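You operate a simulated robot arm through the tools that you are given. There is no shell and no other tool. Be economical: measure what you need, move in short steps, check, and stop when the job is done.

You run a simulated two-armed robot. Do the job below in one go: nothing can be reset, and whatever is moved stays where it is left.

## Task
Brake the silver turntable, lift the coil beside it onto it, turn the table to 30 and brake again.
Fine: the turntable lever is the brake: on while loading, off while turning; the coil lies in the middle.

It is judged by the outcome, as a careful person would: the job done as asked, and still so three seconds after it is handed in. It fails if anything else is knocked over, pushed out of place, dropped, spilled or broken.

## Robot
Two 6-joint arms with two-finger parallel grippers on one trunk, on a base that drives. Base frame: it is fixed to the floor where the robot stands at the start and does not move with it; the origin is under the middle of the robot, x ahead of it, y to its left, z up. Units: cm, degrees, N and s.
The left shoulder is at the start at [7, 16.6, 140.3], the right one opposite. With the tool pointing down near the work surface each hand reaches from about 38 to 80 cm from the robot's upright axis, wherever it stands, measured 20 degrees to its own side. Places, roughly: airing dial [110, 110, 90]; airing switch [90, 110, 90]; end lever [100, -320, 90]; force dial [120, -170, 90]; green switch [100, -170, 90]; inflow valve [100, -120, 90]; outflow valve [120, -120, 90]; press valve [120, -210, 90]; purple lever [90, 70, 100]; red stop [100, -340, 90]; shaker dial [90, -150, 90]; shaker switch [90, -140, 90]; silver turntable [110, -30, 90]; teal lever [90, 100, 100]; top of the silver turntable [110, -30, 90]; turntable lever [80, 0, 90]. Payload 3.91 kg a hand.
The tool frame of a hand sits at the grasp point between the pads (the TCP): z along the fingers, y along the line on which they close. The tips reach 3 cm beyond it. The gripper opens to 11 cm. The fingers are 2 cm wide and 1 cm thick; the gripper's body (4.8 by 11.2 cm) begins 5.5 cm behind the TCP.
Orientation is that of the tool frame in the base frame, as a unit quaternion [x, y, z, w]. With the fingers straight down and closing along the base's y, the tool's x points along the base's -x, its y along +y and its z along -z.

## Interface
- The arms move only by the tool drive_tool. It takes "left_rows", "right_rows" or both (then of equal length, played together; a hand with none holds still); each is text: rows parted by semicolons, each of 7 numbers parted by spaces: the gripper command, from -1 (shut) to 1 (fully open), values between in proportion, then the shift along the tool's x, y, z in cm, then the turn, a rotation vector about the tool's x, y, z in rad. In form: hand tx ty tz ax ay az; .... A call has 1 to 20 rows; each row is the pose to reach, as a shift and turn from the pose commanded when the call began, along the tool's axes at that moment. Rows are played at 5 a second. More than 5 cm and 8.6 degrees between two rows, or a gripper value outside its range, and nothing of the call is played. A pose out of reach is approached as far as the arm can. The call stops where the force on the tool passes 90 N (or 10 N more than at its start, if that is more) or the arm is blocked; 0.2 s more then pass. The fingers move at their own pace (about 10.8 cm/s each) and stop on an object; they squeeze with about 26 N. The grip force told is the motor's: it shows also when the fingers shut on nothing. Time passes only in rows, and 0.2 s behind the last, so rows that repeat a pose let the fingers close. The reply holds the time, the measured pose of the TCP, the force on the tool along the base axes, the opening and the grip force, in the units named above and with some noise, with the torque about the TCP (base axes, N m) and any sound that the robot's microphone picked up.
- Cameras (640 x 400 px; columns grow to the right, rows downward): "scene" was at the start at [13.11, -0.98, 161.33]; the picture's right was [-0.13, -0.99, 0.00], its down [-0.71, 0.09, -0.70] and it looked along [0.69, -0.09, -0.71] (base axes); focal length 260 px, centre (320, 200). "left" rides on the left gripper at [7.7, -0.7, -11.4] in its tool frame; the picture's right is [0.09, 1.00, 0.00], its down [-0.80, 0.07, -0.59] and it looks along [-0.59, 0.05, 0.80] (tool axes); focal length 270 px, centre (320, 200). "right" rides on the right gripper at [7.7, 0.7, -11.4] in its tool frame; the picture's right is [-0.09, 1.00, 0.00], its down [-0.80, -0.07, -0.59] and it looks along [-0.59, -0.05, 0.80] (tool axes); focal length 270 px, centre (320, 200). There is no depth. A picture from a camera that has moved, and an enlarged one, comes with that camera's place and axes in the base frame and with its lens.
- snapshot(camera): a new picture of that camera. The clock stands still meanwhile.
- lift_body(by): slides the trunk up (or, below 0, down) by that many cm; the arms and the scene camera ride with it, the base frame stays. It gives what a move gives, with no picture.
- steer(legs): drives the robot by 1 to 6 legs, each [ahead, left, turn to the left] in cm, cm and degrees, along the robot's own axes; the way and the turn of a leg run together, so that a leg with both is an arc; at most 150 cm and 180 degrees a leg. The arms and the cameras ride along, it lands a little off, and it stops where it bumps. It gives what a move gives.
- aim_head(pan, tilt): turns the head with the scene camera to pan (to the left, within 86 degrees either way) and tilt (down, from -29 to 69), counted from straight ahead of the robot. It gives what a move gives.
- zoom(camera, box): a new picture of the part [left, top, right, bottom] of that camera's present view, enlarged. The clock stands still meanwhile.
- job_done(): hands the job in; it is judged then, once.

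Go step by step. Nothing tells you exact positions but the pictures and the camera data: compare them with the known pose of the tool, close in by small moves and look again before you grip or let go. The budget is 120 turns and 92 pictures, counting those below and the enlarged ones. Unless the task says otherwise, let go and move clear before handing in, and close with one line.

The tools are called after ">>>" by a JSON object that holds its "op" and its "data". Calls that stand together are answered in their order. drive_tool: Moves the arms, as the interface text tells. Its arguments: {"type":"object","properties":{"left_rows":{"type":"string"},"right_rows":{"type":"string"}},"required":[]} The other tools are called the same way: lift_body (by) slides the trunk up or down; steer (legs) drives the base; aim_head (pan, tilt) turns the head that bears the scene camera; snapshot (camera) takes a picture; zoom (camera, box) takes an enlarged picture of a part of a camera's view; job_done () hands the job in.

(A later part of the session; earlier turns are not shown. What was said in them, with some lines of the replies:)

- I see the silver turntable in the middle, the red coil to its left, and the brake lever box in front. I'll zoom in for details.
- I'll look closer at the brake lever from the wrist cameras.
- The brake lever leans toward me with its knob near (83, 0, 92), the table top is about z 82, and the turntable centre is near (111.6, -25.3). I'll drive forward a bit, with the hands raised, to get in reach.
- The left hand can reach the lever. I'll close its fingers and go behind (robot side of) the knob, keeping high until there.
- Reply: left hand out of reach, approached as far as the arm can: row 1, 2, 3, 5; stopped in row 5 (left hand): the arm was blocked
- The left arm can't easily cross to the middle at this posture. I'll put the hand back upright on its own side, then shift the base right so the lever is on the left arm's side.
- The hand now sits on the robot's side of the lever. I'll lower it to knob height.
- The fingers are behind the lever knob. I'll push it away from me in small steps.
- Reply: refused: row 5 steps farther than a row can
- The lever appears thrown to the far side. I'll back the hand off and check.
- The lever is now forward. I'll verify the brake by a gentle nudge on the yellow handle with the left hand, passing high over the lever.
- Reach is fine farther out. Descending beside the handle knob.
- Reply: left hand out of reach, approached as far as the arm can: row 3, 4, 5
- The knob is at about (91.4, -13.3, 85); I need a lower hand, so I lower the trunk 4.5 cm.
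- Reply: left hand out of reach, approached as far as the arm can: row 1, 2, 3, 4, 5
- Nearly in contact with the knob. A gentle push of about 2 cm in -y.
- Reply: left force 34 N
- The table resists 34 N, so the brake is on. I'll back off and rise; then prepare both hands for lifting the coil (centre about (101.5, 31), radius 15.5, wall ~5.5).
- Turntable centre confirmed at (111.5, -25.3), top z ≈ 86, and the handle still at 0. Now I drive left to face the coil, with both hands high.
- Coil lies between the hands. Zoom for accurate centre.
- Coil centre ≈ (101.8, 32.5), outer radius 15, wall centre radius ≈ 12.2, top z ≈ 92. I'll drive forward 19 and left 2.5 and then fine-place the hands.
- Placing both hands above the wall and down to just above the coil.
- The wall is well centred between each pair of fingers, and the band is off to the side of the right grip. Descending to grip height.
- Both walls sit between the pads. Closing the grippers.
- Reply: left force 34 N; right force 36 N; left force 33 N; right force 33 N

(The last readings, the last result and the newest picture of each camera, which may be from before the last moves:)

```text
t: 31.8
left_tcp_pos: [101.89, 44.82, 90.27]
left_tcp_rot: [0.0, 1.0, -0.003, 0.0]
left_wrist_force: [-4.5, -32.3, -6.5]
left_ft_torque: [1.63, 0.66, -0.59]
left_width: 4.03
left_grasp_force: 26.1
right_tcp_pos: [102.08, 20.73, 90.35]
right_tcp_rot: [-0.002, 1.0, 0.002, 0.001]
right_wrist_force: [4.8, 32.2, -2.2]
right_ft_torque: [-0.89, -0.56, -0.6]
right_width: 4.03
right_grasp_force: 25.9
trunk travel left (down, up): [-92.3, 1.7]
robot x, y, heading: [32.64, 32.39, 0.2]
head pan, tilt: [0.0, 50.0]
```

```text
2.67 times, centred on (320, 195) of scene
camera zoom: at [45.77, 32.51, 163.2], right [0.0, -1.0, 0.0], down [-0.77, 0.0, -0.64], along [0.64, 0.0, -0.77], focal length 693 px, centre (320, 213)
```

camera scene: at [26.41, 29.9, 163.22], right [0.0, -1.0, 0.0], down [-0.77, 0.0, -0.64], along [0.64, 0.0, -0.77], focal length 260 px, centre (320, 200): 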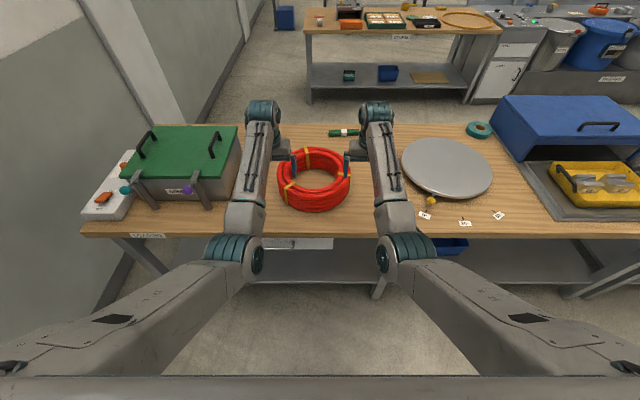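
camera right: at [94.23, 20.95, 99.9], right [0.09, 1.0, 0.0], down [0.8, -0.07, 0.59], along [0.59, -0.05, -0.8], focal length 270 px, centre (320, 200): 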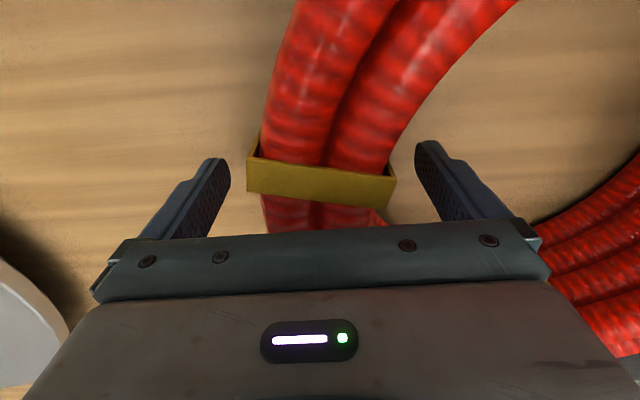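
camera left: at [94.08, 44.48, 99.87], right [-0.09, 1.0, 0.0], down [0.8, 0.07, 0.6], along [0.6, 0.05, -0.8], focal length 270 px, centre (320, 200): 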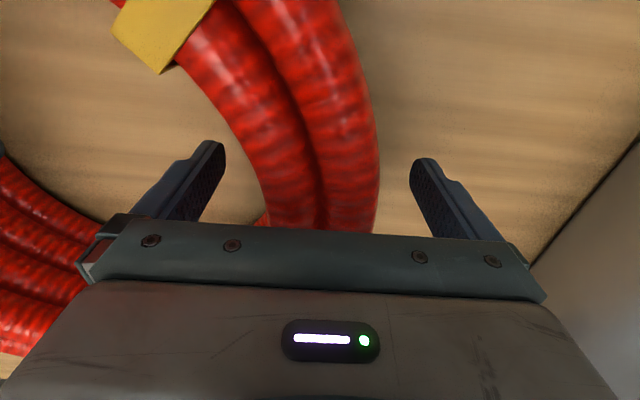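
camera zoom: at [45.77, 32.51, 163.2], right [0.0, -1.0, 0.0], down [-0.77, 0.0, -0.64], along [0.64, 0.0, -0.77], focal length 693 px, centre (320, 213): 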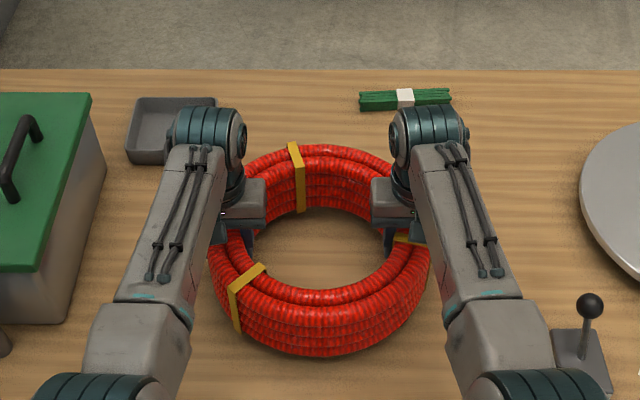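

Both hold and the coil lifts evenly. I relax the sideways tension slightly and lift about 14 cm more.

>>> {"op": "drive_tool", "data": {"left_rows": "-1 0 -0.1 -1 0 0 0; -1 0 -0.2 -2 0 0 0; -1 0 -0.2 -3 0 0 0; -1 0 -0.2 -4 0 0 0; -1 0 -0.2 -5 0 0 0; -1 0 -0.2 -6 0 0 0; -1 0 -0.2 -7 0 0 0; -1 0 -0.2 -8 0 0 0; -1 0 -0.2 -9 0 0 0; -1 0 -0.2 -10 0 0 0; -1 0 -0.2 -11 0 0 0; -1 0 -0.2 -12 0 0 0; -1 0 -0.2 -13 0 0 0; -1 0 -0.2 -13 0 0 0", "right_rows": "-1 0 0.1 -1 0 0 0; -1 0 0.2 -2 0 0 0; -1 0 0.2 -3 0 0 0; -1 0 0.2 -4 0 0 0; -1 0 0.2 -5 0 0 0; -1 0 0.2 -6 0 0 0; -1 0 0.2 -7 0 0 0; -1 0 0.2 -8 0 0 0; -1 0 0.2 -9 0 0 0; -1 0 0.2 -10 0 0 0; -1 0 0.2 -11 0 0 0; -1 0 0.2 -12 0 0 0; -1 0 0.2 -13 0 0 0; -1 0 0.2 -13 0 0 0"}}

>>> {"op": "lift_body", "data": {"by": 1.6}}

>>> {"op": "snapshot", "data": {"camera": "scene"}}

```text
t: 34.8
left_tcp_pos: [101.9, 44.86, 103.45]
left_tcp_rot: [0.0, 1.0, -0.001, 0.001]
left_wrist_force: [-4.1, -25.2, -11.7]
left_ft_torque: [1.26, -0.25, -0.53]
left_width: 4.02
left_grasp_force: 26.0
right_tcp_pos: [101.98, 20.57, 103.35]
right_tcp_rot: [-0.001, 1.0, 0.001, -0.001]
right_wrist_force: [3.7, 25.4, 2.8]
right_ft_torque: [0.38, 0.32, -0.53]
right_width: 4.04
right_grasp_force: 26.0
trunk travel left (down, up): [-92.3, 1.7]
robot x, y, heading: [32.73, 32.05, 0.1]
head pan, tilt: [0.0, 50.0]
```

```text
t: 35.5
left_tcp_pos: [101.82, 44.72, 105.05]
left_tcp_rot: [-0.001, 1.0, -0.002, 0.002]
left_wrist_force: [-4.6, -25.1, -11.6]
left_ft_torque: [1.3, -0.13, -0.57]
left_width: 4.04
left_grasp_force: 25.5
right_tcp_pos: [101.96, 20.51, 104.94]
right_tcp_rot: [-0.001, 1.0, 0.001, 0.0]
right_wrist_force: [5.5, 24.5, 2.7]
right_ft_torque: [0.38, 0.21, -0.51]
right_width: 4.04
right_grasp_force: 26.0
trunk travel left (down, up): [-93.9, 0.1]
robot x, y, heading: [32.85, 32.2, 0.2]
head pan, tilt: [0.0, 50.0]
```

```text
58 pictures are left
camera scene: at [45.69, 32.5, 164.81], right [0.0, -1.0, 0.0], down [-0.77, 0.0, -0.64], along [0.64, 0.0, -0.77], focal length 260 px, centre (320, 200)
```

scene: 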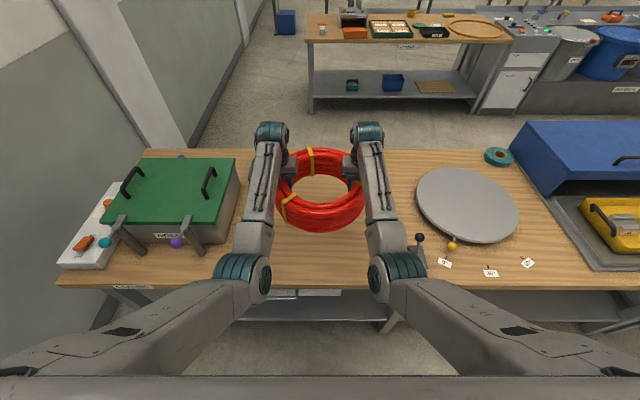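

The coil is held at safe height (bottom ≈ 98). Now I drive right 58 cm then forward to bring it over the turntable.

>>> {"op": "steer", "data": {"legs": [[0, -30, 0], [0, -27.8, 0]]}}

>>> {"op": "snapshot", "data": {"camera": "scene"}}

```text
t: 39.0
left_tcp_pos: [101.75, -12.95, 105.07]
left_tcp_rot: [0.004, 1.0, -0.002, 0.0]
left_wrist_force: [-6.3, -23.3, -10.8]
left_ft_torque: [1.24, -0.17, -0.81]
left_width: 4.02
left_grasp_force: 26.4
right_tcp_pos: [101.82, -37.17, 105.07]
right_tcp_rot: [0.004, 1.0, 0.0, 0.0]
right_wrist_force: [6.8, 22.6, 3.2]
right_ft_torque: [0.24, 0.23, -0.85]
right_width: 4.03
right_grasp_force: 25.9
trunk travel left (down, up): [-93.9, 0.1]
robot x, y, heading: [32.25, -24.88, -0.4]
head pan, tilt: [0.0, 50.0]
```

```text
57 pictures are left
camera scene: at [45.54, -24.58, 164.8], right [-0.01, -1.0, 0.0], down [-0.77, 0.0, -0.64], along [0.64, -0.01, -0.77], focal length 260 px, centre (320, 200)
```

scene: 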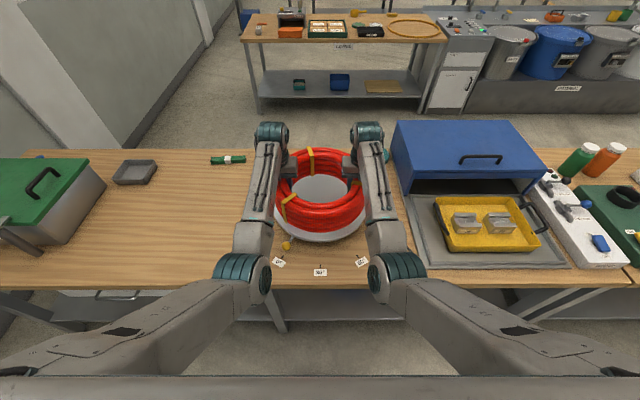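

Over the turntable's near side now. Forward 10 cm.

>>> {"op": "steer", "data": {"legs": [[10, 0, 0.3]]}}

>>> {"op": "zoom", "data": {"camera": "scene", "box": [220, 120, 420, 280]}}

```text
t: 40.2
left_tcp_pos: [111.3, -12.67, 105.31]
left_tcp_rot: [0.001, 1.0, -0.002, 0.003]
left_wrist_force: [-8.0, -1.9, -5.5]
left_ft_torque: [0.79, 0.04, -0.9]
left_width: 4.02
left_grasp_force: 26.4
right_tcp_pos: [111.45, -36.84, 105.34]
right_tcp_rot: [0.0, 1.0, 0.0, 0.002]
right_wrist_force: [5.8, 2.3, -3.7]
right_ft_torque: [-0.56, -0.07, -0.91]
right_width: 4.02
right_grasp_force: 25.9
trunk travel left (down, up): [-93.9, 0.1]
robot x, y, heading: [43.01, -25.07, -0.0]
head pan, tilt: [0.0, 50.0]
```

```text
2.50 times, centred on (320, 200) of scene
camera zoom: at [54.92, -24.75, 164.88], right [0.0, -1.0, 0.0], down [-0.76, 0.0, -0.65], along [0.65, 0.0, -0.76], focal length 650 px, centre (320, 200)
```

zoom: 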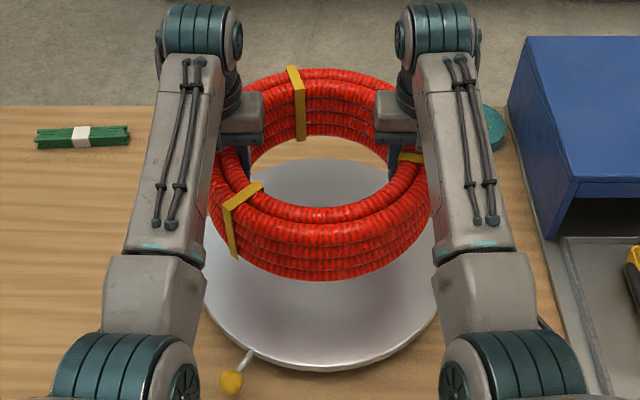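

The coil is above the disc, laterally aligned. Lowering 10 cm and comparing outlines.

>>> {"op": "drive_tool", "data": {"left_rows": "-1 0 0 1 0 0 0; -1 0 0 2 0 0 0; -1 0 0 3 0 0 0; -1 0 0 4 0 0 0; -1 0 0 5 0 0 0; -1 0 0 6 0 0 0; -1 0 0 7 0 0 0; -1 0 0 8 0 0 0; -1 0 0 9 0 0 0; -1 0 0 10 0 0 0; -1 0 0 10 0 0 0", "right_rows": "-1 0 0 1 0 0 0; -1 0 0 2 0 0 0; -1 0 0 3 0 0 0; -1 0 0 4 0 0 0; -1 0 0 5 0 0 0; -1 0 0 6 0 0 0; -1 0 0 7 0 0 0; -1 0 0 8 0 0 0; -1 0 0 9 0 0 0; -1 0 0 10 0 0 0; -1 0 0 10 0 0 0"}}

>>> {"op": "zoom", "data": {"camera": "scene", "box": [220, 120, 420, 280]}}

>>> {"op": "snapshot", "data": {"camera": "right"}}

>>> {"op": "snapshot", "data": {"camera": "left"}}

```text
t: 42.6
left_tcp_pos: [111.74, -12.63, 95.14]
left_tcp_rot: [0.001, 1.0, -0.001, 0.0]
left_wrist_force: [-3.9, 2.4, -7.8]
left_ft_torque: [1.14, 0.04, -0.52]
left_width: 4.02
left_grasp_force: 26.2
right_tcp_pos: [111.89, -36.95, 95.03]
right_tcp_rot: [-0.001, 1.0, 0.001, 0.0]
right_wrist_force: [3.9, -2.0, -1.5]
right_ft_torque: [-0.4, 0.07, -0.45]
right_width: 4.0
right_grasp_force: 26.0
trunk travel left (down, up): [-93.9, 0.1]
robot x, y, heading: [42.7, -24.89, -0.1]
head pan, tilt: [0.0, 50.0]
```

```text
2.50 times, centred on (320, 200) of scene
camera zoom: at [55.61, -24.81, 164.81], right [0.0, -1.0, 0.0], down [-0.77, 0.0, -0.64], along [0.64, 0.0, -0.77], focal length 650 px, centre (320, 200)
```

zoom: 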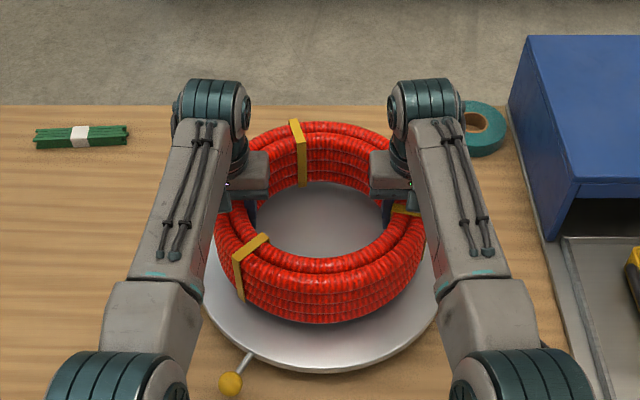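

```text
54 pictures are left
camera right: at [104.1, -36.14, 106.53], right [0.09, 1.0, 0.0], down [0.8, -0.07, 0.59], along [0.59, -0.05, -0.8], focal length 270 px, centre (320, 200)
```

right: 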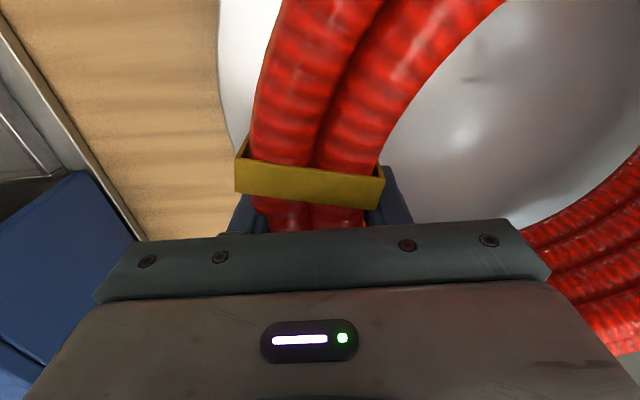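

```text
53 pictures are left
camera left: at [104.13, -13.24, 106.55], right [-0.09, 1.0, 0.0], down [0.8, 0.07, 0.59], along [0.59, 0.05, -0.8], focal length 270 px, centre (320, 200)
```

left: 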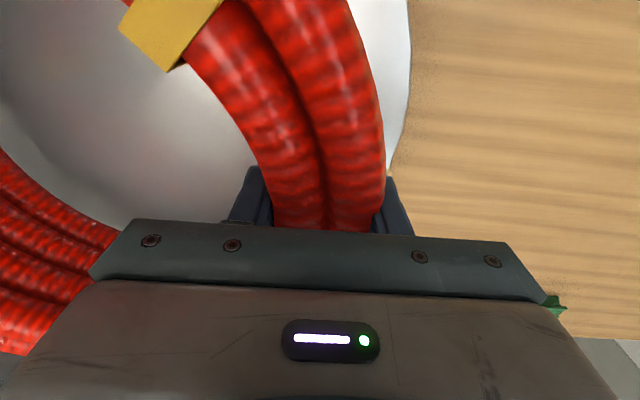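

Coil centre ≈ (111.5, -24.9), disc centre ≈ (111.5, -25.2): well centred. Lowering slowly to contact with a slight 0.3 cm shift.

>>> {"op": "drive_tool", "data": {"left_rows": "-1 0 -0.15 0.5 0 0 0; -1 0 -0.3 1 0 0 0; -1 0 -0.3 1.5 0 0 0; -1 0 -0.3 2 0 0 0; -1 0 -0.3 2.3 0 0 0; -1 0 -0.3 2.3 0 0 0", "right_rows": "-1 0 -0.15 0.5 0 0 0; -1 0 -0.3 1 0 0 0; -1 0 -0.3 1.5 0 0 0; -1 0 -0.3 2 0 0 0; -1 0 -0.3 2.3 0 0 0; -1 0 -0.3 2.3 0 0 0"}}

>>> {"op": "zoom", "data": {"camera": "scene", "box": [220, 120, 420, 280]}}

```text
t: 44.0
left_tcp_pos: [111.84, -13.02, 92.97]
left_tcp_rot: [0.001, 1.0, -0.002, 0.001]
left_wrist_force: [-6.4, -1.3, 1.2]
left_ft_torque: [0.24, -0.81, -0.84]
left_width: 4.03
left_grasp_force: 25.7
right_tcp_pos: [111.85, -37.24, 92.95]
right_tcp_rot: [0.0, 1.0, 0.001, 0.0]
right_wrist_force: [7.7, -0.2, -5.1]
right_ft_torque: [-0.92, 0.07, -0.89]
right_width: 4.01
right_grasp_force: 25.8
trunk travel left (down, up): [-93.9, 0.1]
robot x, y, heading: [42.56, -25.02, 0.2]
head pan, tilt: [0.0, 50.0]
```

```text
2.50 times, centred on (320, 200) of scene
camera zoom: at [55.55, -24.82, 164.82], right [0.0, -1.0, 0.0], down [-0.77, 0.0, -0.64], along [0.64, 0.0, -0.77], focal length 650 px, centre (320, 200)
```

zoom: 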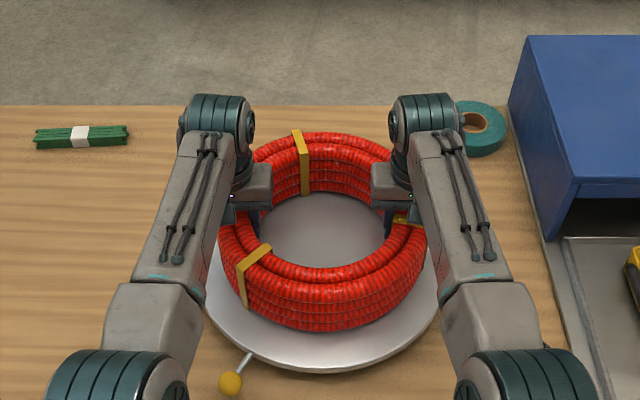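

Contact is starting on the left; lowering a few mm more.

>>> {"op": "drive_tool", "data": {"left_rows": "-1 0 0 0.15 0 0 0; -1 0 0 0.3 0 0 0; -1 0 0 0.3 0 0 0", "right_rows": "-1 0 0 0.2 0 0 0; -1 0 0 0.4 0 0 0; -1 0 0 0.4 0 0 0"}}

```text
t: 44.8
left_tcp_pos: [111.75, -13.08, 92.97]
left_tcp_rot: [0.001, 1.0, -0.003, 0.005]
left_wrist_force: [2.2, 2.9, 9.4]
left_ft_torque: [-0.04, 0.64, -0.38]
left_width: 4.02
left_grasp_force: 26.0
right_tcp_pos: [111.79, -37.2, 92.86]
right_tcp_rot: [0.0, 1.0, 0.001, 0.003]
right_wrist_force: [9.7, 0.9, 8.8]
right_ft_torque: [-1.19, 0.96, -0.76]
right_width: 4.01
right_grasp_force: 26.1
trunk travel left (down, up): [-93.9, 0.1]
robot x, y, heading: [42.28, -25.08, 0.0]
head pan, tilt: [0.0, 50.0]
```

Both sides rest on the disc. Releasing and rising clear.

>>> {"op": "drive_tool", "data": {"left_rows": "-0.1 0 0 0 0 0 0; 0.4 0 0 0 0 0 0; 1 0 0 0 0 0 0; 1 0 0 0 0 0 0; 1 0 0 0 0 0 0; 1 0 0 -3 0 0 0; 1 0 0 -6 0 0 0; 1 0 0 -9 0 0 0; 1 0 0 -13 0 0 0; 1 0 0 -13 0 0 0", "right_rows": "-0.1 0 0 0 0 0 0; 0.4 0 0 0 0 0 0; 1 0 0 0 0 0 0; 1 0 0 0 0 0 0; 1 0 0 0 0 0 0; 1 0 0 -3 0 0 0; 1 0 0 -6 0 0 0; 1 0 0 -9 0 0 0; 1 0 0 -13 0 0 0; 1 0 0 -13 0 0 0"}}

>>> {"op": "steer", "data": {"legs": [[-20, 0, 0]]}}

>>> {"op": "snapshot", "data": {"camera": "scene"}}

>>> {"op": "zoom", "data": {"camera": "scene", "box": [220, 120, 420, 245]}}

```text
t: 47.0
left_tcp_pos: [111.74, -13.1, 105.27]
left_tcp_rot: [0.001, 1.0, 0.0, 0.001]
left_wrist_force: [-0.5, 0.0, -0.5]
left_ft_torque: [0.03, 0.0, -0.01]
left_width: 10.99
left_grasp_force: 0.0
right_tcp_pos: [111.8, -37.02, 105.24]
right_tcp_rot: [0.0, 1.0, 0.001, -0.001]
right_wrist_force: [-0.2, -0.2, -0.1]
right_ft_torque: [0.02, -0.01, -0.02]
right_width: 11.03
right_grasp_force: 0.0
trunk travel left (down, up): [-93.9, 0.1]
robot x, y, heading: [42.71, -24.46, -0.1]
head pan, tilt: [0.0, 50.0]
```

```text
t: 48.6
left_tcp_pos: [92.27, -13.28, 104.96]
left_tcp_rot: [0.002, 1.0, -0.002, -0.001]
left_wrist_force: [0.6, 0.1, 0.1]
left_ft_torque: [-0.04, 0.01, 0.0]
left_width: 11.0
left_grasp_force: 0.1
right_tcp_pos: [92.14, -37.23, 104.9]
right_tcp_rot: [0.001, 1.0, 0.0, -0.002]
right_wrist_force: [0.9, -0.7, -0.9]
right_ft_torque: [0.01, 0.05, 0.0]
right_width: 11.01
right_grasp_force: 0.1
trunk travel left (down, up): [-93.9, 0.1]
robot x, y, heading: [22.59, -24.55, 0.1]
head pan, tilt: [0.0, 50.0]
```

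```text
51 pictures are left
camera scene: at [36.1, -24.81, 164.76], right [0.0, -1.0, 0.0], down [-0.77, 0.0, -0.64], along [0.64, 0.0, -0.77], focal length 260 px, centre (320, 200)
```

scene: 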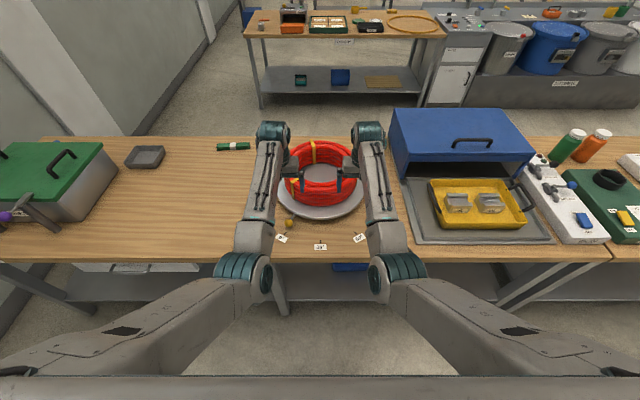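

```text
3.20 times, centred on (320, 182) of scene
camera zoom: at [36.1, -24.81, 164.76], right [0.0, -1.0, 0.0], down [-0.77, 0.0, -0.64], along [0.64, 0.0, -0.77], focal length 832 px, centre (320, 256)
```

zoom: 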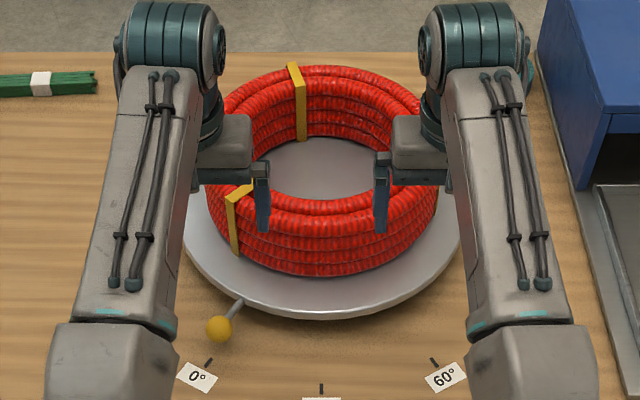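

Coil lies centred on the disc. Next, release the brake: closed left fingers go to the far side of the lever knob and pull it back.

>>> {"op": "drive_tool", "data": {"left_rows": "-1 0 4.5 0 0 0 0; -1 -1.5 9 0 0 0 0; -1 -3.2 13.1 0 0 0 0; -1 -3.2 13.1 4 0 0 0; -1 -3.2 13.1 8 0 0 0; -1 -3.2 13.1 9 0 0 0"}}

>>> {"op": "snapshot", "data": {"camera": "left"}}

>>> {"op": "zoom", "data": {"camera": "scene", "box": [200, 140, 360, 260]}}

```text
t: 50.0
left_tcp_pos: [95.19, 0.11, 96.26]
left_tcp_rot: [0.002, 1.0, -0.002, 0.002]
left_wrist_force: [0.6, 0.1, 0.5]
left_ft_torque: [0.05, -0.02, 0.01]
left_width: 0.0
left_grasp_force: 25.5
right_tcp_pos: [91.8, -36.94, 105.19]
right_tcp_rot: [0.0, 1.0, 0.0, -0.001]
right_wrist_force: [0.0, -0.6, 0.1]
right_ft_torque: [-0.02, 0.01, 0.04]
right_width: 11.03
right_grasp_force: 0.2
trunk travel left (down, up): [-93.9, 0.1]
robot x, y, heading: [22.79, -24.54, -0.1]
head pan, tilt: [0.0, 50.0]
```

```text
49 pictures are left
camera left: at [87.5, -0.41, 107.64], right [-0.08, 1.0, 0.0], down [0.8, 0.07, 0.6], along [0.59, 0.05, -0.8], focal length 270 px, centre (320, 200)
```

left: 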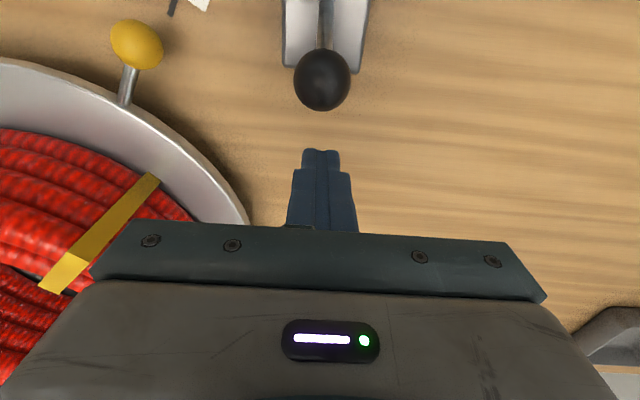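

```text
3.33 times, centred on (280, 200) of scene
camera zoom: at [35.55, -24.75, 164.82], right [0.0, -1.0, 0.0], down [-0.77, 0.0, -0.64], along [0.64, 0.0, -0.77], focal length 866 px, centre (453, 200)
```

zoom: 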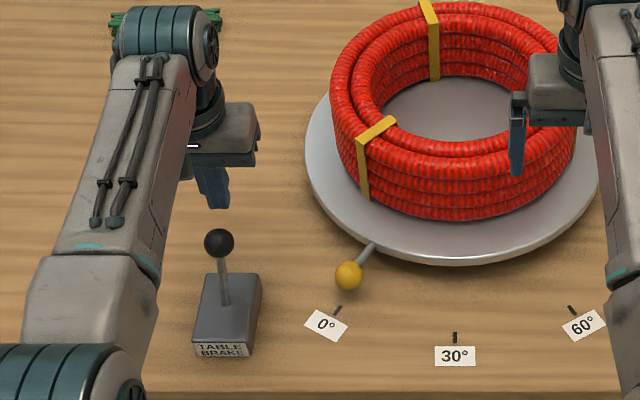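

Fingers are just behind the knob. Lower and pull toward me.

>>> {"op": "drive_tool", "data": {"left_rows": "-1 0 -0.2 2.5 0 0 0; -1 0 -0.2 4.2 0 0 0; -1 1.5 -0.2 4.2 0 0 0; -1 3 -0.2 4.2 0 0 0; -1 4.5 -0.2 4.2 0 0 0; -1 6 -0.2 4.2 0 0 0; -1 7.5 -0.2 4.2 0 0 0; -1 8.7 -0.2 4.2 0 0 0; -1 9.7 -0.2 4.2 0 0 0"}}

>>> {"op": "drive_tool", "data": {"left_rows": "-1 -2 0 0 0 0 0; -1 -4 0 -2 0 0 0; -1 -6 0 -5 0 0 0; -1 -6 0 -9 0 0 0"}}

>>> {"op": "zoom", "data": {"camera": "scene", "box": [200, 140, 360, 260]}}

```text
t: 52.0
left_tcp_pos: [86.73, -0.07, 92.18]
left_tcp_rot: [0.002, 1.0, -0.001, 0.008]
left_wrist_force: [45.8, 4.2, 14.8]
left_ft_torque: [-0.34, -1.23, -0.29]
left_width: 0.0
left_grasp_force: 26.2
right_tcp_pos: [92.26, -37.26, 104.87]
right_tcp_rot: [0.002, 1.0, 0.001, -0.003]
right_wrist_force: [1.1, -0.4, 0.1]
right_ft_torque: [0.02, 0.0, 0.03]
right_width: 11.02
right_grasp_force: 0.1
trunk travel left (down, up): [-93.9, 0.1]
robot x, y, heading: [22.98, -24.95, -0.0]
head pan, tilt: [0.0, 50.0]
```

```text
t: 53.0
left_tcp_pos: [91.44, -0.3, 101.26]
left_tcp_rot: [0.002, 1.0, 0.0, 0.001]
left_wrist_force: [0.4, -1.1, 0.9]
left_ft_torque: [-0.01, 0.0, -0.02]
left_width: 0.0
left_grasp_force: 25.9
right_tcp_pos: [91.62, -37.08, 105.33]
right_tcp_rot: [0.0, 1.0, 0.0, 0.0]
right_wrist_force: [-0.5, -1.6, -0.6]
right_ft_torque: [0.0, 0.0, -0.02]
right_width: 11.0
right_grasp_force: 0.1
trunk travel left (down, up): [-93.9, 0.1]
robot x, y, heading: [22.76, -25.33, -0.1]
head pan, tilt: [0.0, 50.0]
```

```text
3.33 times, centred on (280, 200) of scene
camera zoom: at [35.28, -24.83, 164.84], right [0.0, -1.0, 0.0], down [-0.77, 0.0, -0.64], along [0.64, 0.0, -0.77], focal length 866 px, centre (453, 200)
```

zoom: 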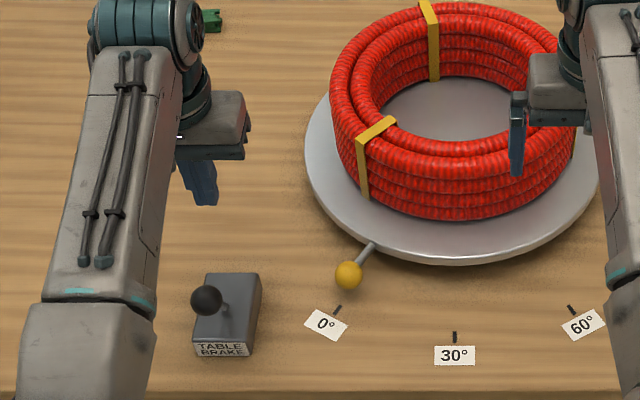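

Lever is back toward me (brake off). Now I shift the base right to bring the yellow handle into the left hand's comfortable zone.

>>> {"op": "steer", "data": {"legs": [[-3, -13.5, 0]]}}

>>> {"op": "drive_tool", "data": {"left_rows": "0.1 0 0 0 0 0 0; 0.1 0 0 0 0 0 0; 0.1 0 0 0 0 0 0"}}

>>> {"op": "snapshot", "data": {"camera": "left"}}

>>> {"op": "zoom", "data": {"camera": "scene", "box": [200, 140, 360, 260]}}

```text
t: 54.3
left_tcp_pos: [88.47, -13.11, 101.07]
left_tcp_rot: [0.001, 1.0, -0.002, 0.001]
left_wrist_force: [0.0, 0.2, -0.2]
left_ft_torque: [-0.03, -0.02, 0.02]
left_width: 0.0
left_grasp_force: 26.0
right_tcp_pos: [88.68, -49.89, 105.12]
right_tcp_rot: [0.0, 1.0, 0.0, 0.0]
right_wrist_force: [0.6, 0.1, -0.4]
right_ft_torque: [0.02, -0.01, -0.01]
right_width: 11.0
right_grasp_force: 0.1
trunk travel left (down, up): [-93.9, 0.1]
robot x, y, heading: [19.78, -38.0, 0.0]
head pan, tilt: [0.0, 50.0]
```

```text
t: 55.1
left_tcp_pos: [88.31, -13.39, 101.18]
left_tcp_rot: [0.001, 1.0, 0.0, 0.001]
left_wrist_force: [1.5, -0.1, -0.8]
left_ft_torque: [0.03, 0.01, -0.03]
left_width: 6.03
left_grasp_force: 0.0
right_tcp_pos: [88.69, -50.12, 105.23]
right_tcp_rot: [0.0, 1.0, 0.001, 0.0]
right_wrist_force: [0.2, 0.1, -0.5]
right_ft_torque: [0.0, 0.01, 0.02]
right_width: 11.0
right_grasp_force: 0.1
trunk travel left (down, up): [-93.9, 0.1]
robot x, y, heading: [19.73, -37.69, 0.0]
head pan, tilt: [0.0, 50.0]
```

```text
46 pictures are left
camera left: at [80.84, -13.95, 112.65], right [-0.09, 1.0, 0.0], down [0.8, 0.07, 0.6], along [0.59, 0.05, -0.8], focal length 270 px, centre (320, 200)
```

left: 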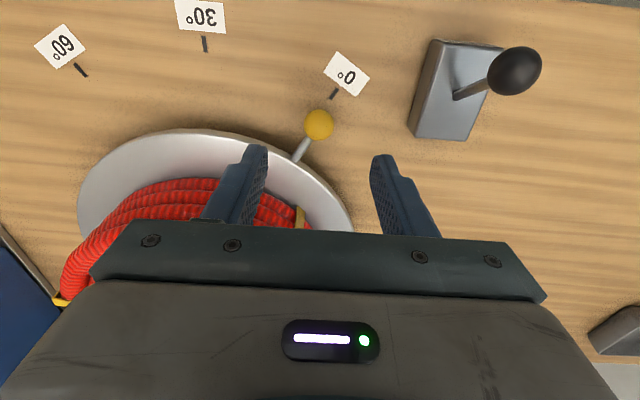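

```text
3.33 times, centred on (280, 200) of scene
camera zoom: at [32.48, -38.07, 164.82], right [0.0, -1.0, 0.0], down [-0.77, 0.0, -0.64], along [0.64, 0.0, -0.77], focal length 866 px, centre (453, 200)
```

zoom: 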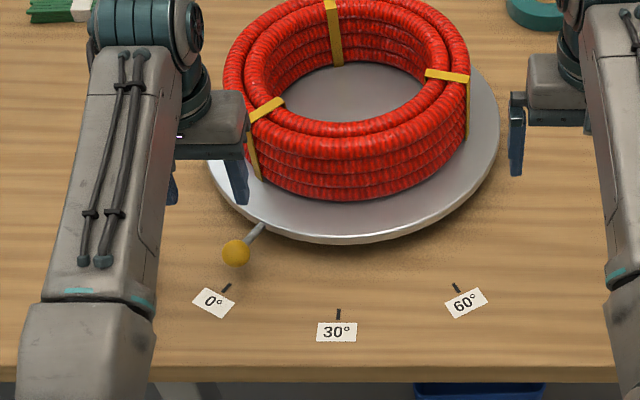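

Knob at (91.1, -13.4, 85). I lower the trunk 4 cm, then straddle the knob with the left fingers.

>>> {"op": "lift_body", "data": {"by": -4}}

>>> {"op": "drive_tool", "data": {"left_rows": "0.1 -2.8 0 0 0 0 0; 0.1 -2.8 0 3 0 0 0; 0.1 -2.8 0 6 0 0 0; 0.1 -2.8 0 8.5 0 0 0; 0.1 -2.8 0 10.6 0 0 0; 0.1 -2.8 0 10.6 0 0 0"}}

>>> {"op": "snapshot", "data": {"camera": "left"}}

>>> {"op": "zoom", "data": {"camera": "scene", "box": [200, 140, 360, 260]}}

```text
t: 55.9
left_tcp_pos: [88.38, -13.39, 97.11]
left_tcp_rot: [0.0, 1.0, -0.001, 0.001]
left_wrist_force: [-0.2, -0.6, 0.0]
left_ft_torque: [-0.02, 0.01, 0.02]
left_width: 6.05
left_grasp_force: 0.0
right_tcp_pos: [88.72, -50.07, 101.2]
right_tcp_rot: [-0.001, 1.0, 0.001, 0.001]
right_wrist_force: [0.3, -0.6, 0.3]
right_ft_torque: [0.02, -0.02, 0.0]
right_width: 11.03
right_grasp_force: 0.0
trunk travel left (down, up): [-89.9, 4.1]
robot x, y, heading: [19.99, -38.01, -0.2]
head pan, tilt: [0.0, 50.0]
```

```text
t: 57.3
left_tcp_pos: [91.29, -13.43, 86.62]
left_tcp_rot: [0.001, 1.0, -0.001, 0.002]
left_wrist_force: [0.0, -0.3, 0.5]
left_ft_torque: [-0.03, 0.03, -0.03]
left_width: 6.04
left_grasp_force: 0.1
right_tcp_pos: [88.72, -50.03, 101.3]
right_tcp_rot: [0.0, 1.0, 0.001, 0.001]
right_wrist_force: [0.1, -0.4, -0.2]
right_ft_torque: [0.0, -0.03, 0.05]
right_width: 11.02
right_grasp_force: 0.0
trunk travel left (down, up): [-89.9, 4.1]
robot x, y, heading: [20.03, -37.82, 0.0]
head pan, tilt: [0.0, 50.0]
```

```text
44 pictures are left
camera left: at [83.59, -14.0, 97.99], right [-0.09, 1.0, 0.0], down [0.8, 0.07, 0.6], along [0.59, 0.05, -0.8], focal length 270 px, centre (320, 200)
```

left: 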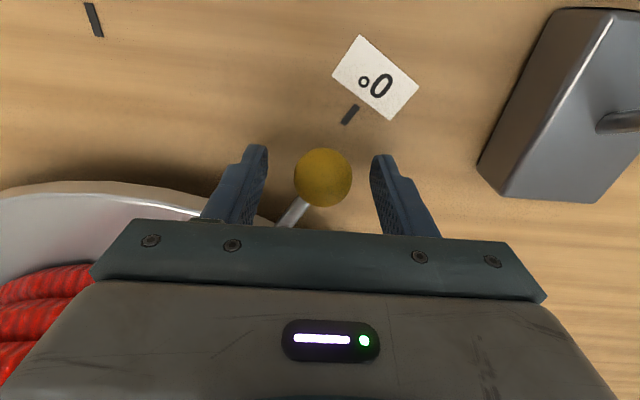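

```text
3.33 times, centred on (280, 200) of scene
camera zoom: at [32.44, -37.92, 160.83], right [0.0, -1.0, 0.0], down [-0.77, 0.0, -0.64], along [0.64, 0.0, -0.77], focal length 866 px, centre (453, 200)
```

zoom: 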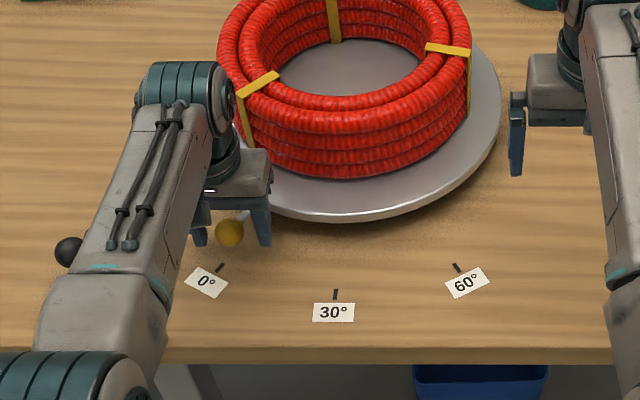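

Knob is between the fingers. Close on it and try the first few degrees.

>>> {"op": "drive_tool", "data": {"left_rows": "-1 -0.2 0.1 0 0 0 0; -1 -0.2 0.1 0 0 0 0; -1 -0.2 0.1 0 0 0 0; -1 0.25 -0.6 0 0 0 0; -1 0.7 -1.29 0 0 0 0; -1 1.0 -1.9 0 0 0 0; -1 1.23 -2.39 0 0 0 0; -1 1.23 -2.39 0 0 0 0"}}

>>> {"op": "zoom", "data": {"camera": "scene", "box": [200, 140, 360, 260]}}

```text
t: 59.1
left_tcp_pos: [90.15, -15.61, 86.6]
left_tcp_rot: [0.001, 1.0, -0.002, 0.0]
left_wrist_force: [-2.8, 2.1, -10.2]
left_ft_torque: [0.17, -0.27, 0.24]
left_width: 3.15
left_grasp_force: 45.4
right_tcp_pos: [88.74, -50.17, 101.08]
right_tcp_rot: [0.0, 1.0, 0.0, -0.001]
right_wrist_force: [0.1, -0.4, -0.4]
right_ft_torque: [0.0, 0.01, 0.01]
right_width: 11.01
right_grasp_force: 0.0
trunk travel left (down, up): [-89.9, 4.1]
robot x, y, heading: [19.57, -37.61, -0.1]
head pan, tilt: [0.0, 50.0]
```

```text
3.33 times, centred on (280, 200) of scene
camera zoom: at [32.7, -37.79, 160.8], right [0.0, -1.0, 0.0], down [-0.77, 0.0, -0.64], along [0.64, 0.0, -0.77], focal length 866 px, centre (453, 200)
```

zoom: 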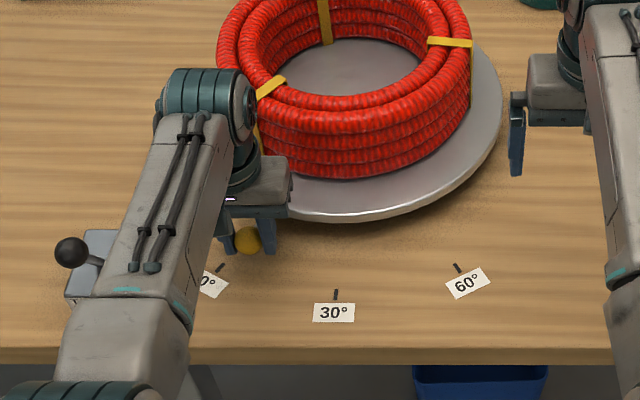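

It turns freely. Continue along the arc to 30.

>>> {"op": "drive_tool", "data": {"left_rows": "-1 0.25 -0.55 0.1 0 0 0; -1 0.47 -1.13 0.2 0 0 0; -1 0.68 -1.7 0.3 0 0 0; -1 0.88 -2.28 0.3 0 0 0; -1 1.23 -3.45 0.3 0 0 0; -1 1.51 -4.64 0.3 0 0 0; -1 1.74 -5.84 0.3 0 0 0; -1 1.89 -7.06 0.3 0 0 0; -1 1.99 -8.27 0.3 0 0 0; -1 2.02 -9.0 0.3 0 0 0; -1 2.02 -9.4 0.3 0 0 0; -1 2.02 -9.4 0.3 0 0 0"}}

>>> {"op": "zoom", "data": {"camera": "scene", "box": [220, 140, 380, 260]}}

>>> {"op": "snapshot", "data": {"camera": "left"}}

```text
t: 61.7
left_tcp_pos: [87.91, -25.13, 86.53]
left_tcp_rot: [0.001, 1.0, -0.001, 0.002]
left_wrist_force: [2.7, 2.2, 16.2]
left_ft_torque: [0.02, 0.09, 0.22]
left_width: 3.16
left_grasp_force: 44.8
right_tcp_pos: [88.64, -50.13, 101.27]
right_tcp_rot: [0.0, 1.0, 0.001, 0.002]
right_wrist_force: [0.2, 1.1, -0.1]
right_ft_torque: [0.02, -0.01, -0.01]
right_width: 10.99
right_grasp_force: 0.1
trunk travel left (down, up): [-89.9, 4.1]
robot x, y, heading: [19.89, -37.99, -0.1]
head pan, tilt: [0.0, 50.0]
```

```text
3.33 times, centred on (300, 200) of scene
camera zoom: at [32.27, -37.95, 160.85], right [0.0, -1.0, 0.0], down [-0.77, 0.0, -0.64], along [0.64, 0.0, -0.77], focal length 866 px, centre (387, 200)
```

zoom: 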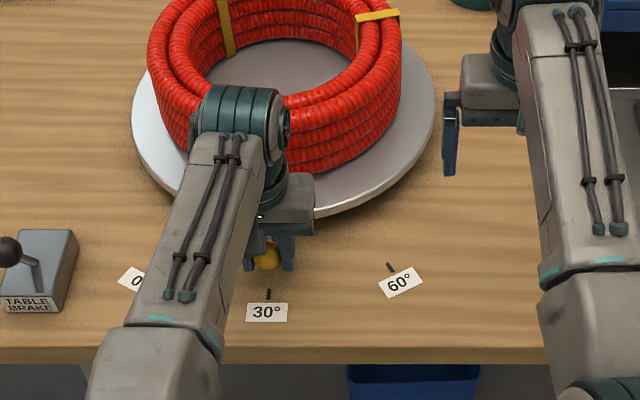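

```text
40 pictures are left
camera left: at [80.27, -25.65, 97.92], right [-0.09, 1.0, 0.0], down [0.8, 0.07, 0.6], along [0.6, 0.05, -0.8], focal length 270 px, centre (320, 200)
```

left: 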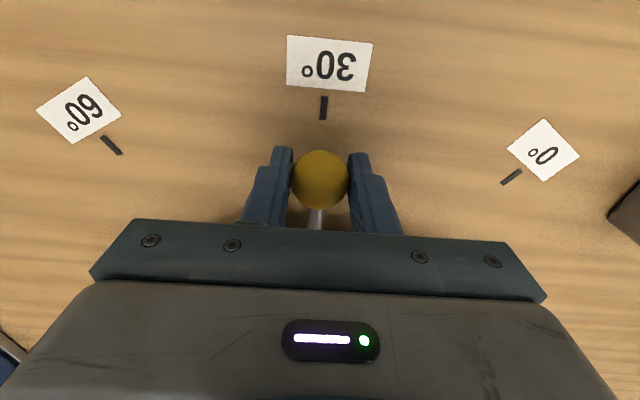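

The handle points at the 30 tick. Opening the fingers and rising straight up.

>>> {"op": "drive_tool", "data": {"left_rows": "-1 0 0 -0.3 0 0 0; -0.3 0 0 -0.3 0 0 0; 0 0 0 -0.3 0 0 0; 0.1 0 0 -0.3 0 0 0; 0.1 0 0 -0.3 0 0 0; 0.1 0 0 -3 0 0 0; 0.1 0 0 -7 0 0 0; 0.1 0 0 -11 0 0 0; -1 0 0 -15 0 0 0; -1 0 0 -15 0 0 0"}}

>>> {"op": "snapshot", "data": {"camera": "left"}}

>>> {"op": "snapshot", "data": {"camera": "scene"}}

```text
t: 63.9
left_tcp_pos: [87.93, -25.06, 101.2]
left_tcp_rot: [0.002, 1.0, -0.002, 0.001]
left_wrist_force: [-0.2, -0.7, -0.6]
left_ft_torque: [0.04, 0.02, -0.02]
left_width: 0.0
left_grasp_force: 25.8
right_tcp_pos: [88.7, -50.07, 101.2]
right_tcp_rot: [0.0, 1.0, 0.001, 0.0]
right_wrist_force: [0.0, 0.0, -0.2]
right_ft_torque: [0.03, 0.0, 0.0]
right_width: 11.0
right_grasp_force: 0.0
trunk travel left (down, up): [-89.9, 4.1]
robot x, y, heading: [19.92, -38.01, 0.1]
head pan, tilt: [0.0, 50.0]
```

```text
39 pictures are left
camera left: at [80.36, -25.65, 112.65], right [-0.09, 1.0, 0.0], down [0.8, 0.07, 0.6], along [0.59, 0.05, -0.8], focal length 270 px, centre (320, 200)
```

left: 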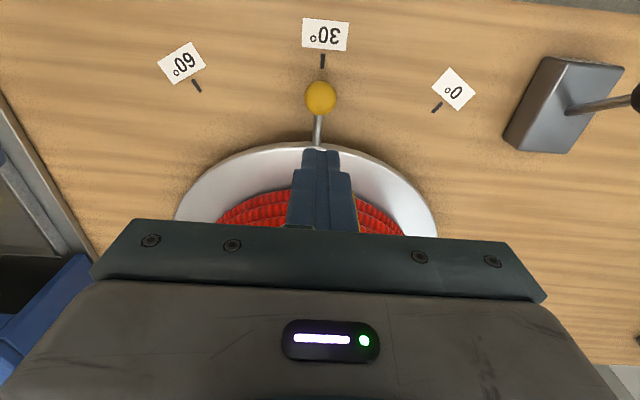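

```text
38 pictures are left
camera scene: at [32.52, -37.91, 160.82], right [0.0, -1.0, 0.0], down [-0.77, 0.0, -0.64], along [0.64, 0.0, -0.77], focal length 260 px, centre (320, 200)
```

scene: 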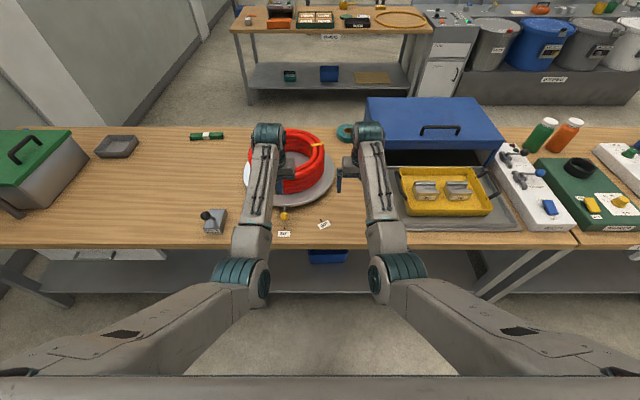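

The table sits at 30. Now I shift the base left/back and bring the closed left fingers to my side of the brake lever.

>>> {"op": "steer", "data": {"legs": [[-6, 13.5, 0]]}}

```text
t: 65.3
left_tcp_pos: [82.08, -11.74, 101.21]
left_tcp_rot: [-0.002, 1.0, -0.001, 0.001]
left_wrist_force: [-0.3, -0.7, 0.5]
left_ft_torque: [0.02, 0.0, -0.01]
left_width: 0.0
left_grasp_force: 25.9
right_tcp_pos: [82.86, -36.63, 101.2]
right_tcp_rot: [-0.002, 1.0, 0.002, 0.0]
right_wrist_force: [0.5, 0.1, 0.8]
right_ft_torque: [0.01, 0.0, 0.02]
right_width: 11.01
right_grasp_force: 0.1
trunk travel left (down, up): [-89.9, 4.1]
robot x, y, heading: [13.78, -24.6, 0.3]
head pan, tilt: [0.0, 50.0]
```

>>> {"op": "drive_tool", "data": {"left_rows": "-1 0 4 0 0 0 0; -1 0 8 0 0 0 0; -1 1 11.4 0 0 0 0; -1 4.7 11.4 0 0 0 0; -1 4.7 11.4 4 0 0 0; -1 4.7 11.4 8 0 0 0; -1 4.7 11.4 9.2 0 0 0; -1 4.7 11.4 9.2 0 0 0"}}

>>> {"op": "zoom", "data": {"camera": "scene", "box": [200, 140, 360, 260]}}

```text
t: 67.1
left_tcp_pos: [77.31, -0.12, 91.75]
left_tcp_rot: [-0.001, 1.0, -0.001, 0.002]
left_wrist_force: [0.2, -0.6, -0.1]
left_ft_torque: [0.01, -0.03, 0.02]
left_width: 0.0
left_grasp_force: 26.0
right_tcp_pos: [82.83, -36.44, 101.14]
right_tcp_rot: [-0.003, 1.0, 0.001, 0.0]
right_wrist_force: [-0.6, -0.3, -0.1]
right_ft_torque: [0.02, -0.01, 0.03]
right_width: 11.02
right_grasp_force: 0.0
trunk travel left (down, up): [-89.9, 4.1]
robot x, y, heading: [13.81, -24.62, 0.2]
head pan, tilt: [0.0, 50.0]
```

```text
3.33 times, centred on (280, 200) of scene
camera zoom: at [26.47, -24.55, 160.82], right [0.0, -1.0, 0.0], down [-0.77, 0.0, -0.64], along [0.64, 0.0, -0.77], focal length 866 px, centre (453, 200)
```

zoom: 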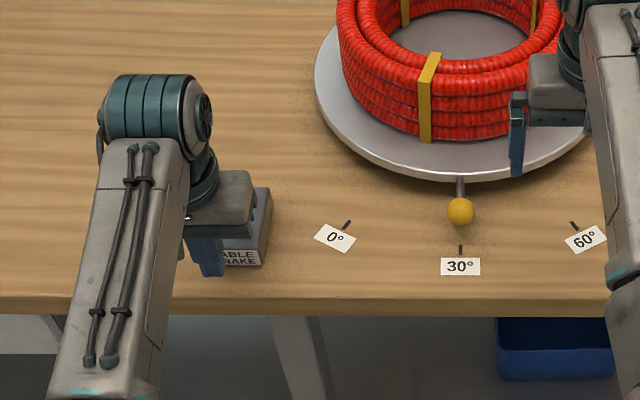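

The handle is exactly at 30. Push the lever forward again and retreat.

>>> {"op": "drive_tool", "data": {"left_rows": "-1 -2 0 0 0 0 0; -1 -3.5 0 0 0 0 0; -1 -5 0 0 0 0 0; -1 -6.5 0 0 0 0 0; -1 -8 0 0 0 0 0; -1 -9.5 0 0 0 0 0; -1 -11 0 0 0 0 0; -1 -11.3 0 0 0 0 0"}}

>>> {"op": "drive_tool", "data": {"left_rows": "-1 3 0 0 0 0 0; -1 6 0 0 0 0 0; -1 9 0 -2 0 0 0; -1 9 2 -6 0 0 0; -1 7 5 -9 0 0 0; -1 5 8 -12 0 0 0; -1 3 12 -12 0 0 0; -1 0 15 -12 0 0 0"}}

>>> {"op": "snapshot", "data": {"camera": "scene"}}

>>> {"op": "zoom", "data": {"camera": "scene", "box": [200, 140, 360, 260]}}

```text
t: 68.9
left_tcp_pos: [88.13, -0.14, 92.12]
left_tcp_rot: [-0.001, 1.0, -0.001, 0.001]
left_wrist_force: [-20.8, -0.4, 5.6]
left_ft_torque: [-0.05, 0.55, -0.01]
left_width: 0.0
left_grasp_force: 25.9
right_tcp_pos: [82.42, -36.5, 101.49]
right_tcp_rot: [-0.002, 1.0, 0.001, 0.003]
right_wrist_force: [-0.7, 0.5, 0.8]
right_ft_torque: [0.01, -0.02, 0.0]
right_width: 10.98
right_grasp_force: 0.1
trunk travel left (down, up): [-89.9, 4.1]
robot x, y, heading: [13.63, -24.95, 0.2]
head pan, tilt: [0.0, 50.0]
```

```text
t: 70.7
left_tcp_pos: [88.52, 15.04, 103.68]
left_tcp_rot: [-0.001, 1.0, -0.001, -0.001]
left_wrist_force: [0.3, -1.1, 0.2]
left_ft_torque: [0.04, 0.01, -0.02]
left_width: 0.01
left_grasp_force: 25.8
right_tcp_pos: [82.93, -36.5, 101.08]
right_tcp_rot: [-0.003, 1.0, 0.0, -0.001]
right_wrist_force: [0.2, 0.0, 0.5]
right_ft_torque: [-0.04, -0.01, 0.04]
right_width: 10.98
right_grasp_force: 0.1
trunk travel left (down, up): [-89.9, 4.1]
robot x, y, heading: [13.94, -24.96, -0.1]
head pan, tilt: [0.0, 50.0]
```

```text
36 pictures are left
camera scene: at [26.69, -24.42, 160.79], right [0.0, -1.0, 0.0], down [-0.77, 0.0, -0.64], along [0.64, 0.0, -0.77], focal length 260 px, centre (320, 200)
```

scene: 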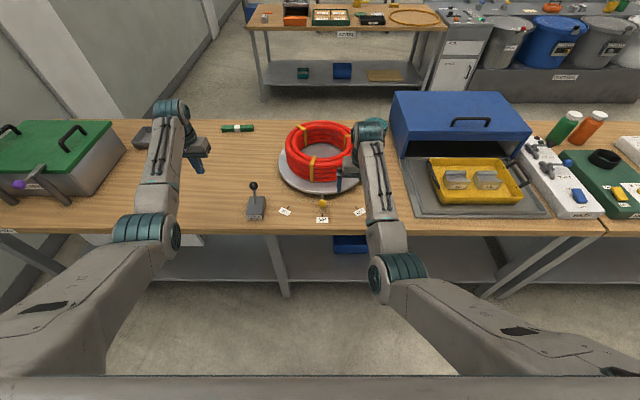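

```text
3.33 times, centred on (280, 200) of scene
camera zoom: at [26.69, -24.42, 160.79], right [0.0, -1.0, 0.0], down [-0.77, 0.0, -0.64], along [0.64, 0.0, -0.77], focal length 866 px, centre (453, 200)
```

zoom: 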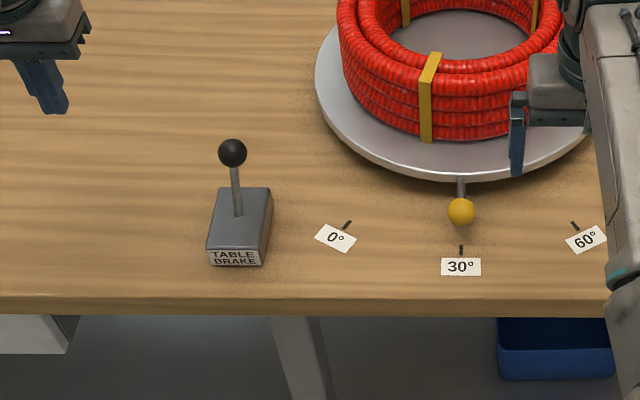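

The lever is in the braked position again, the handle points at 30, and the coil sits centred. I back the robot away for a last look.

>>> {"op": "steer", "data": {"legs": [[-20, 0, 0]]}}

>>> {"op": "zoom", "data": {"camera": "scene", "box": [220, 100, 420, 225]}}

```text
t: 72.3
left_tcp_pos: [68.42, 15.17, 103.6]
left_tcp_rot: [-0.004, 1.0, -0.002, 0.0]
left_wrist_force: [-0.1, 0.3, 0.7]
left_ft_torque: [0.0, 0.02, 0.01]
left_width: 0.02
left_grasp_force: 26.4
right_tcp_pos: [62.93, -36.32, 101.07]
right_tcp_rot: [-0.004, 1.0, 0.0, -0.002]
right_wrist_force: [0.1, -0.5, 0.3]
right_ft_torque: [0.02, 0.01, 0.0]
right_width: 11.0
right_grasp_force: 0.1
trunk travel left (down, up): [-89.9, 4.1]
robot x, y, heading: [-6.51, -24.79, 0.7]
head pan, tilt: [0.0, 50.0]
```

```text
3.20 times, centred on (320, 162) of scene
camera zoom: at [6.85, -24.58, 160.77], right [0.01, -1.0, 0.0], down [-0.77, -0.01, -0.64], along [0.64, 0.01, -0.77], focal length 832 px, centre (320, 320)
```

zoom: 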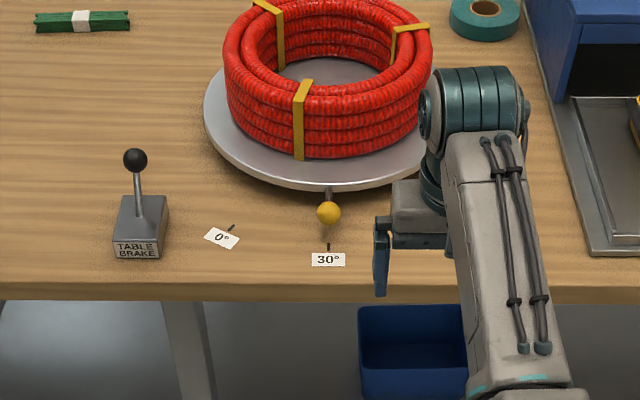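

The coil is centred on the disc, the handle is at 30, the brake lever is forward and the hands are clear, so I'm handing in.

>>> {"op": "job_done", "data": {}}

```text
The job is handed in.
```

The coil lies in the middle of the silver turntable, the table is turned to 30, and the brake lever is back in the braked position. I checked that position before loading: the table held against a push of about 34 N. I did not push-test it again after the final braking. Nothing else was knocked or moved.
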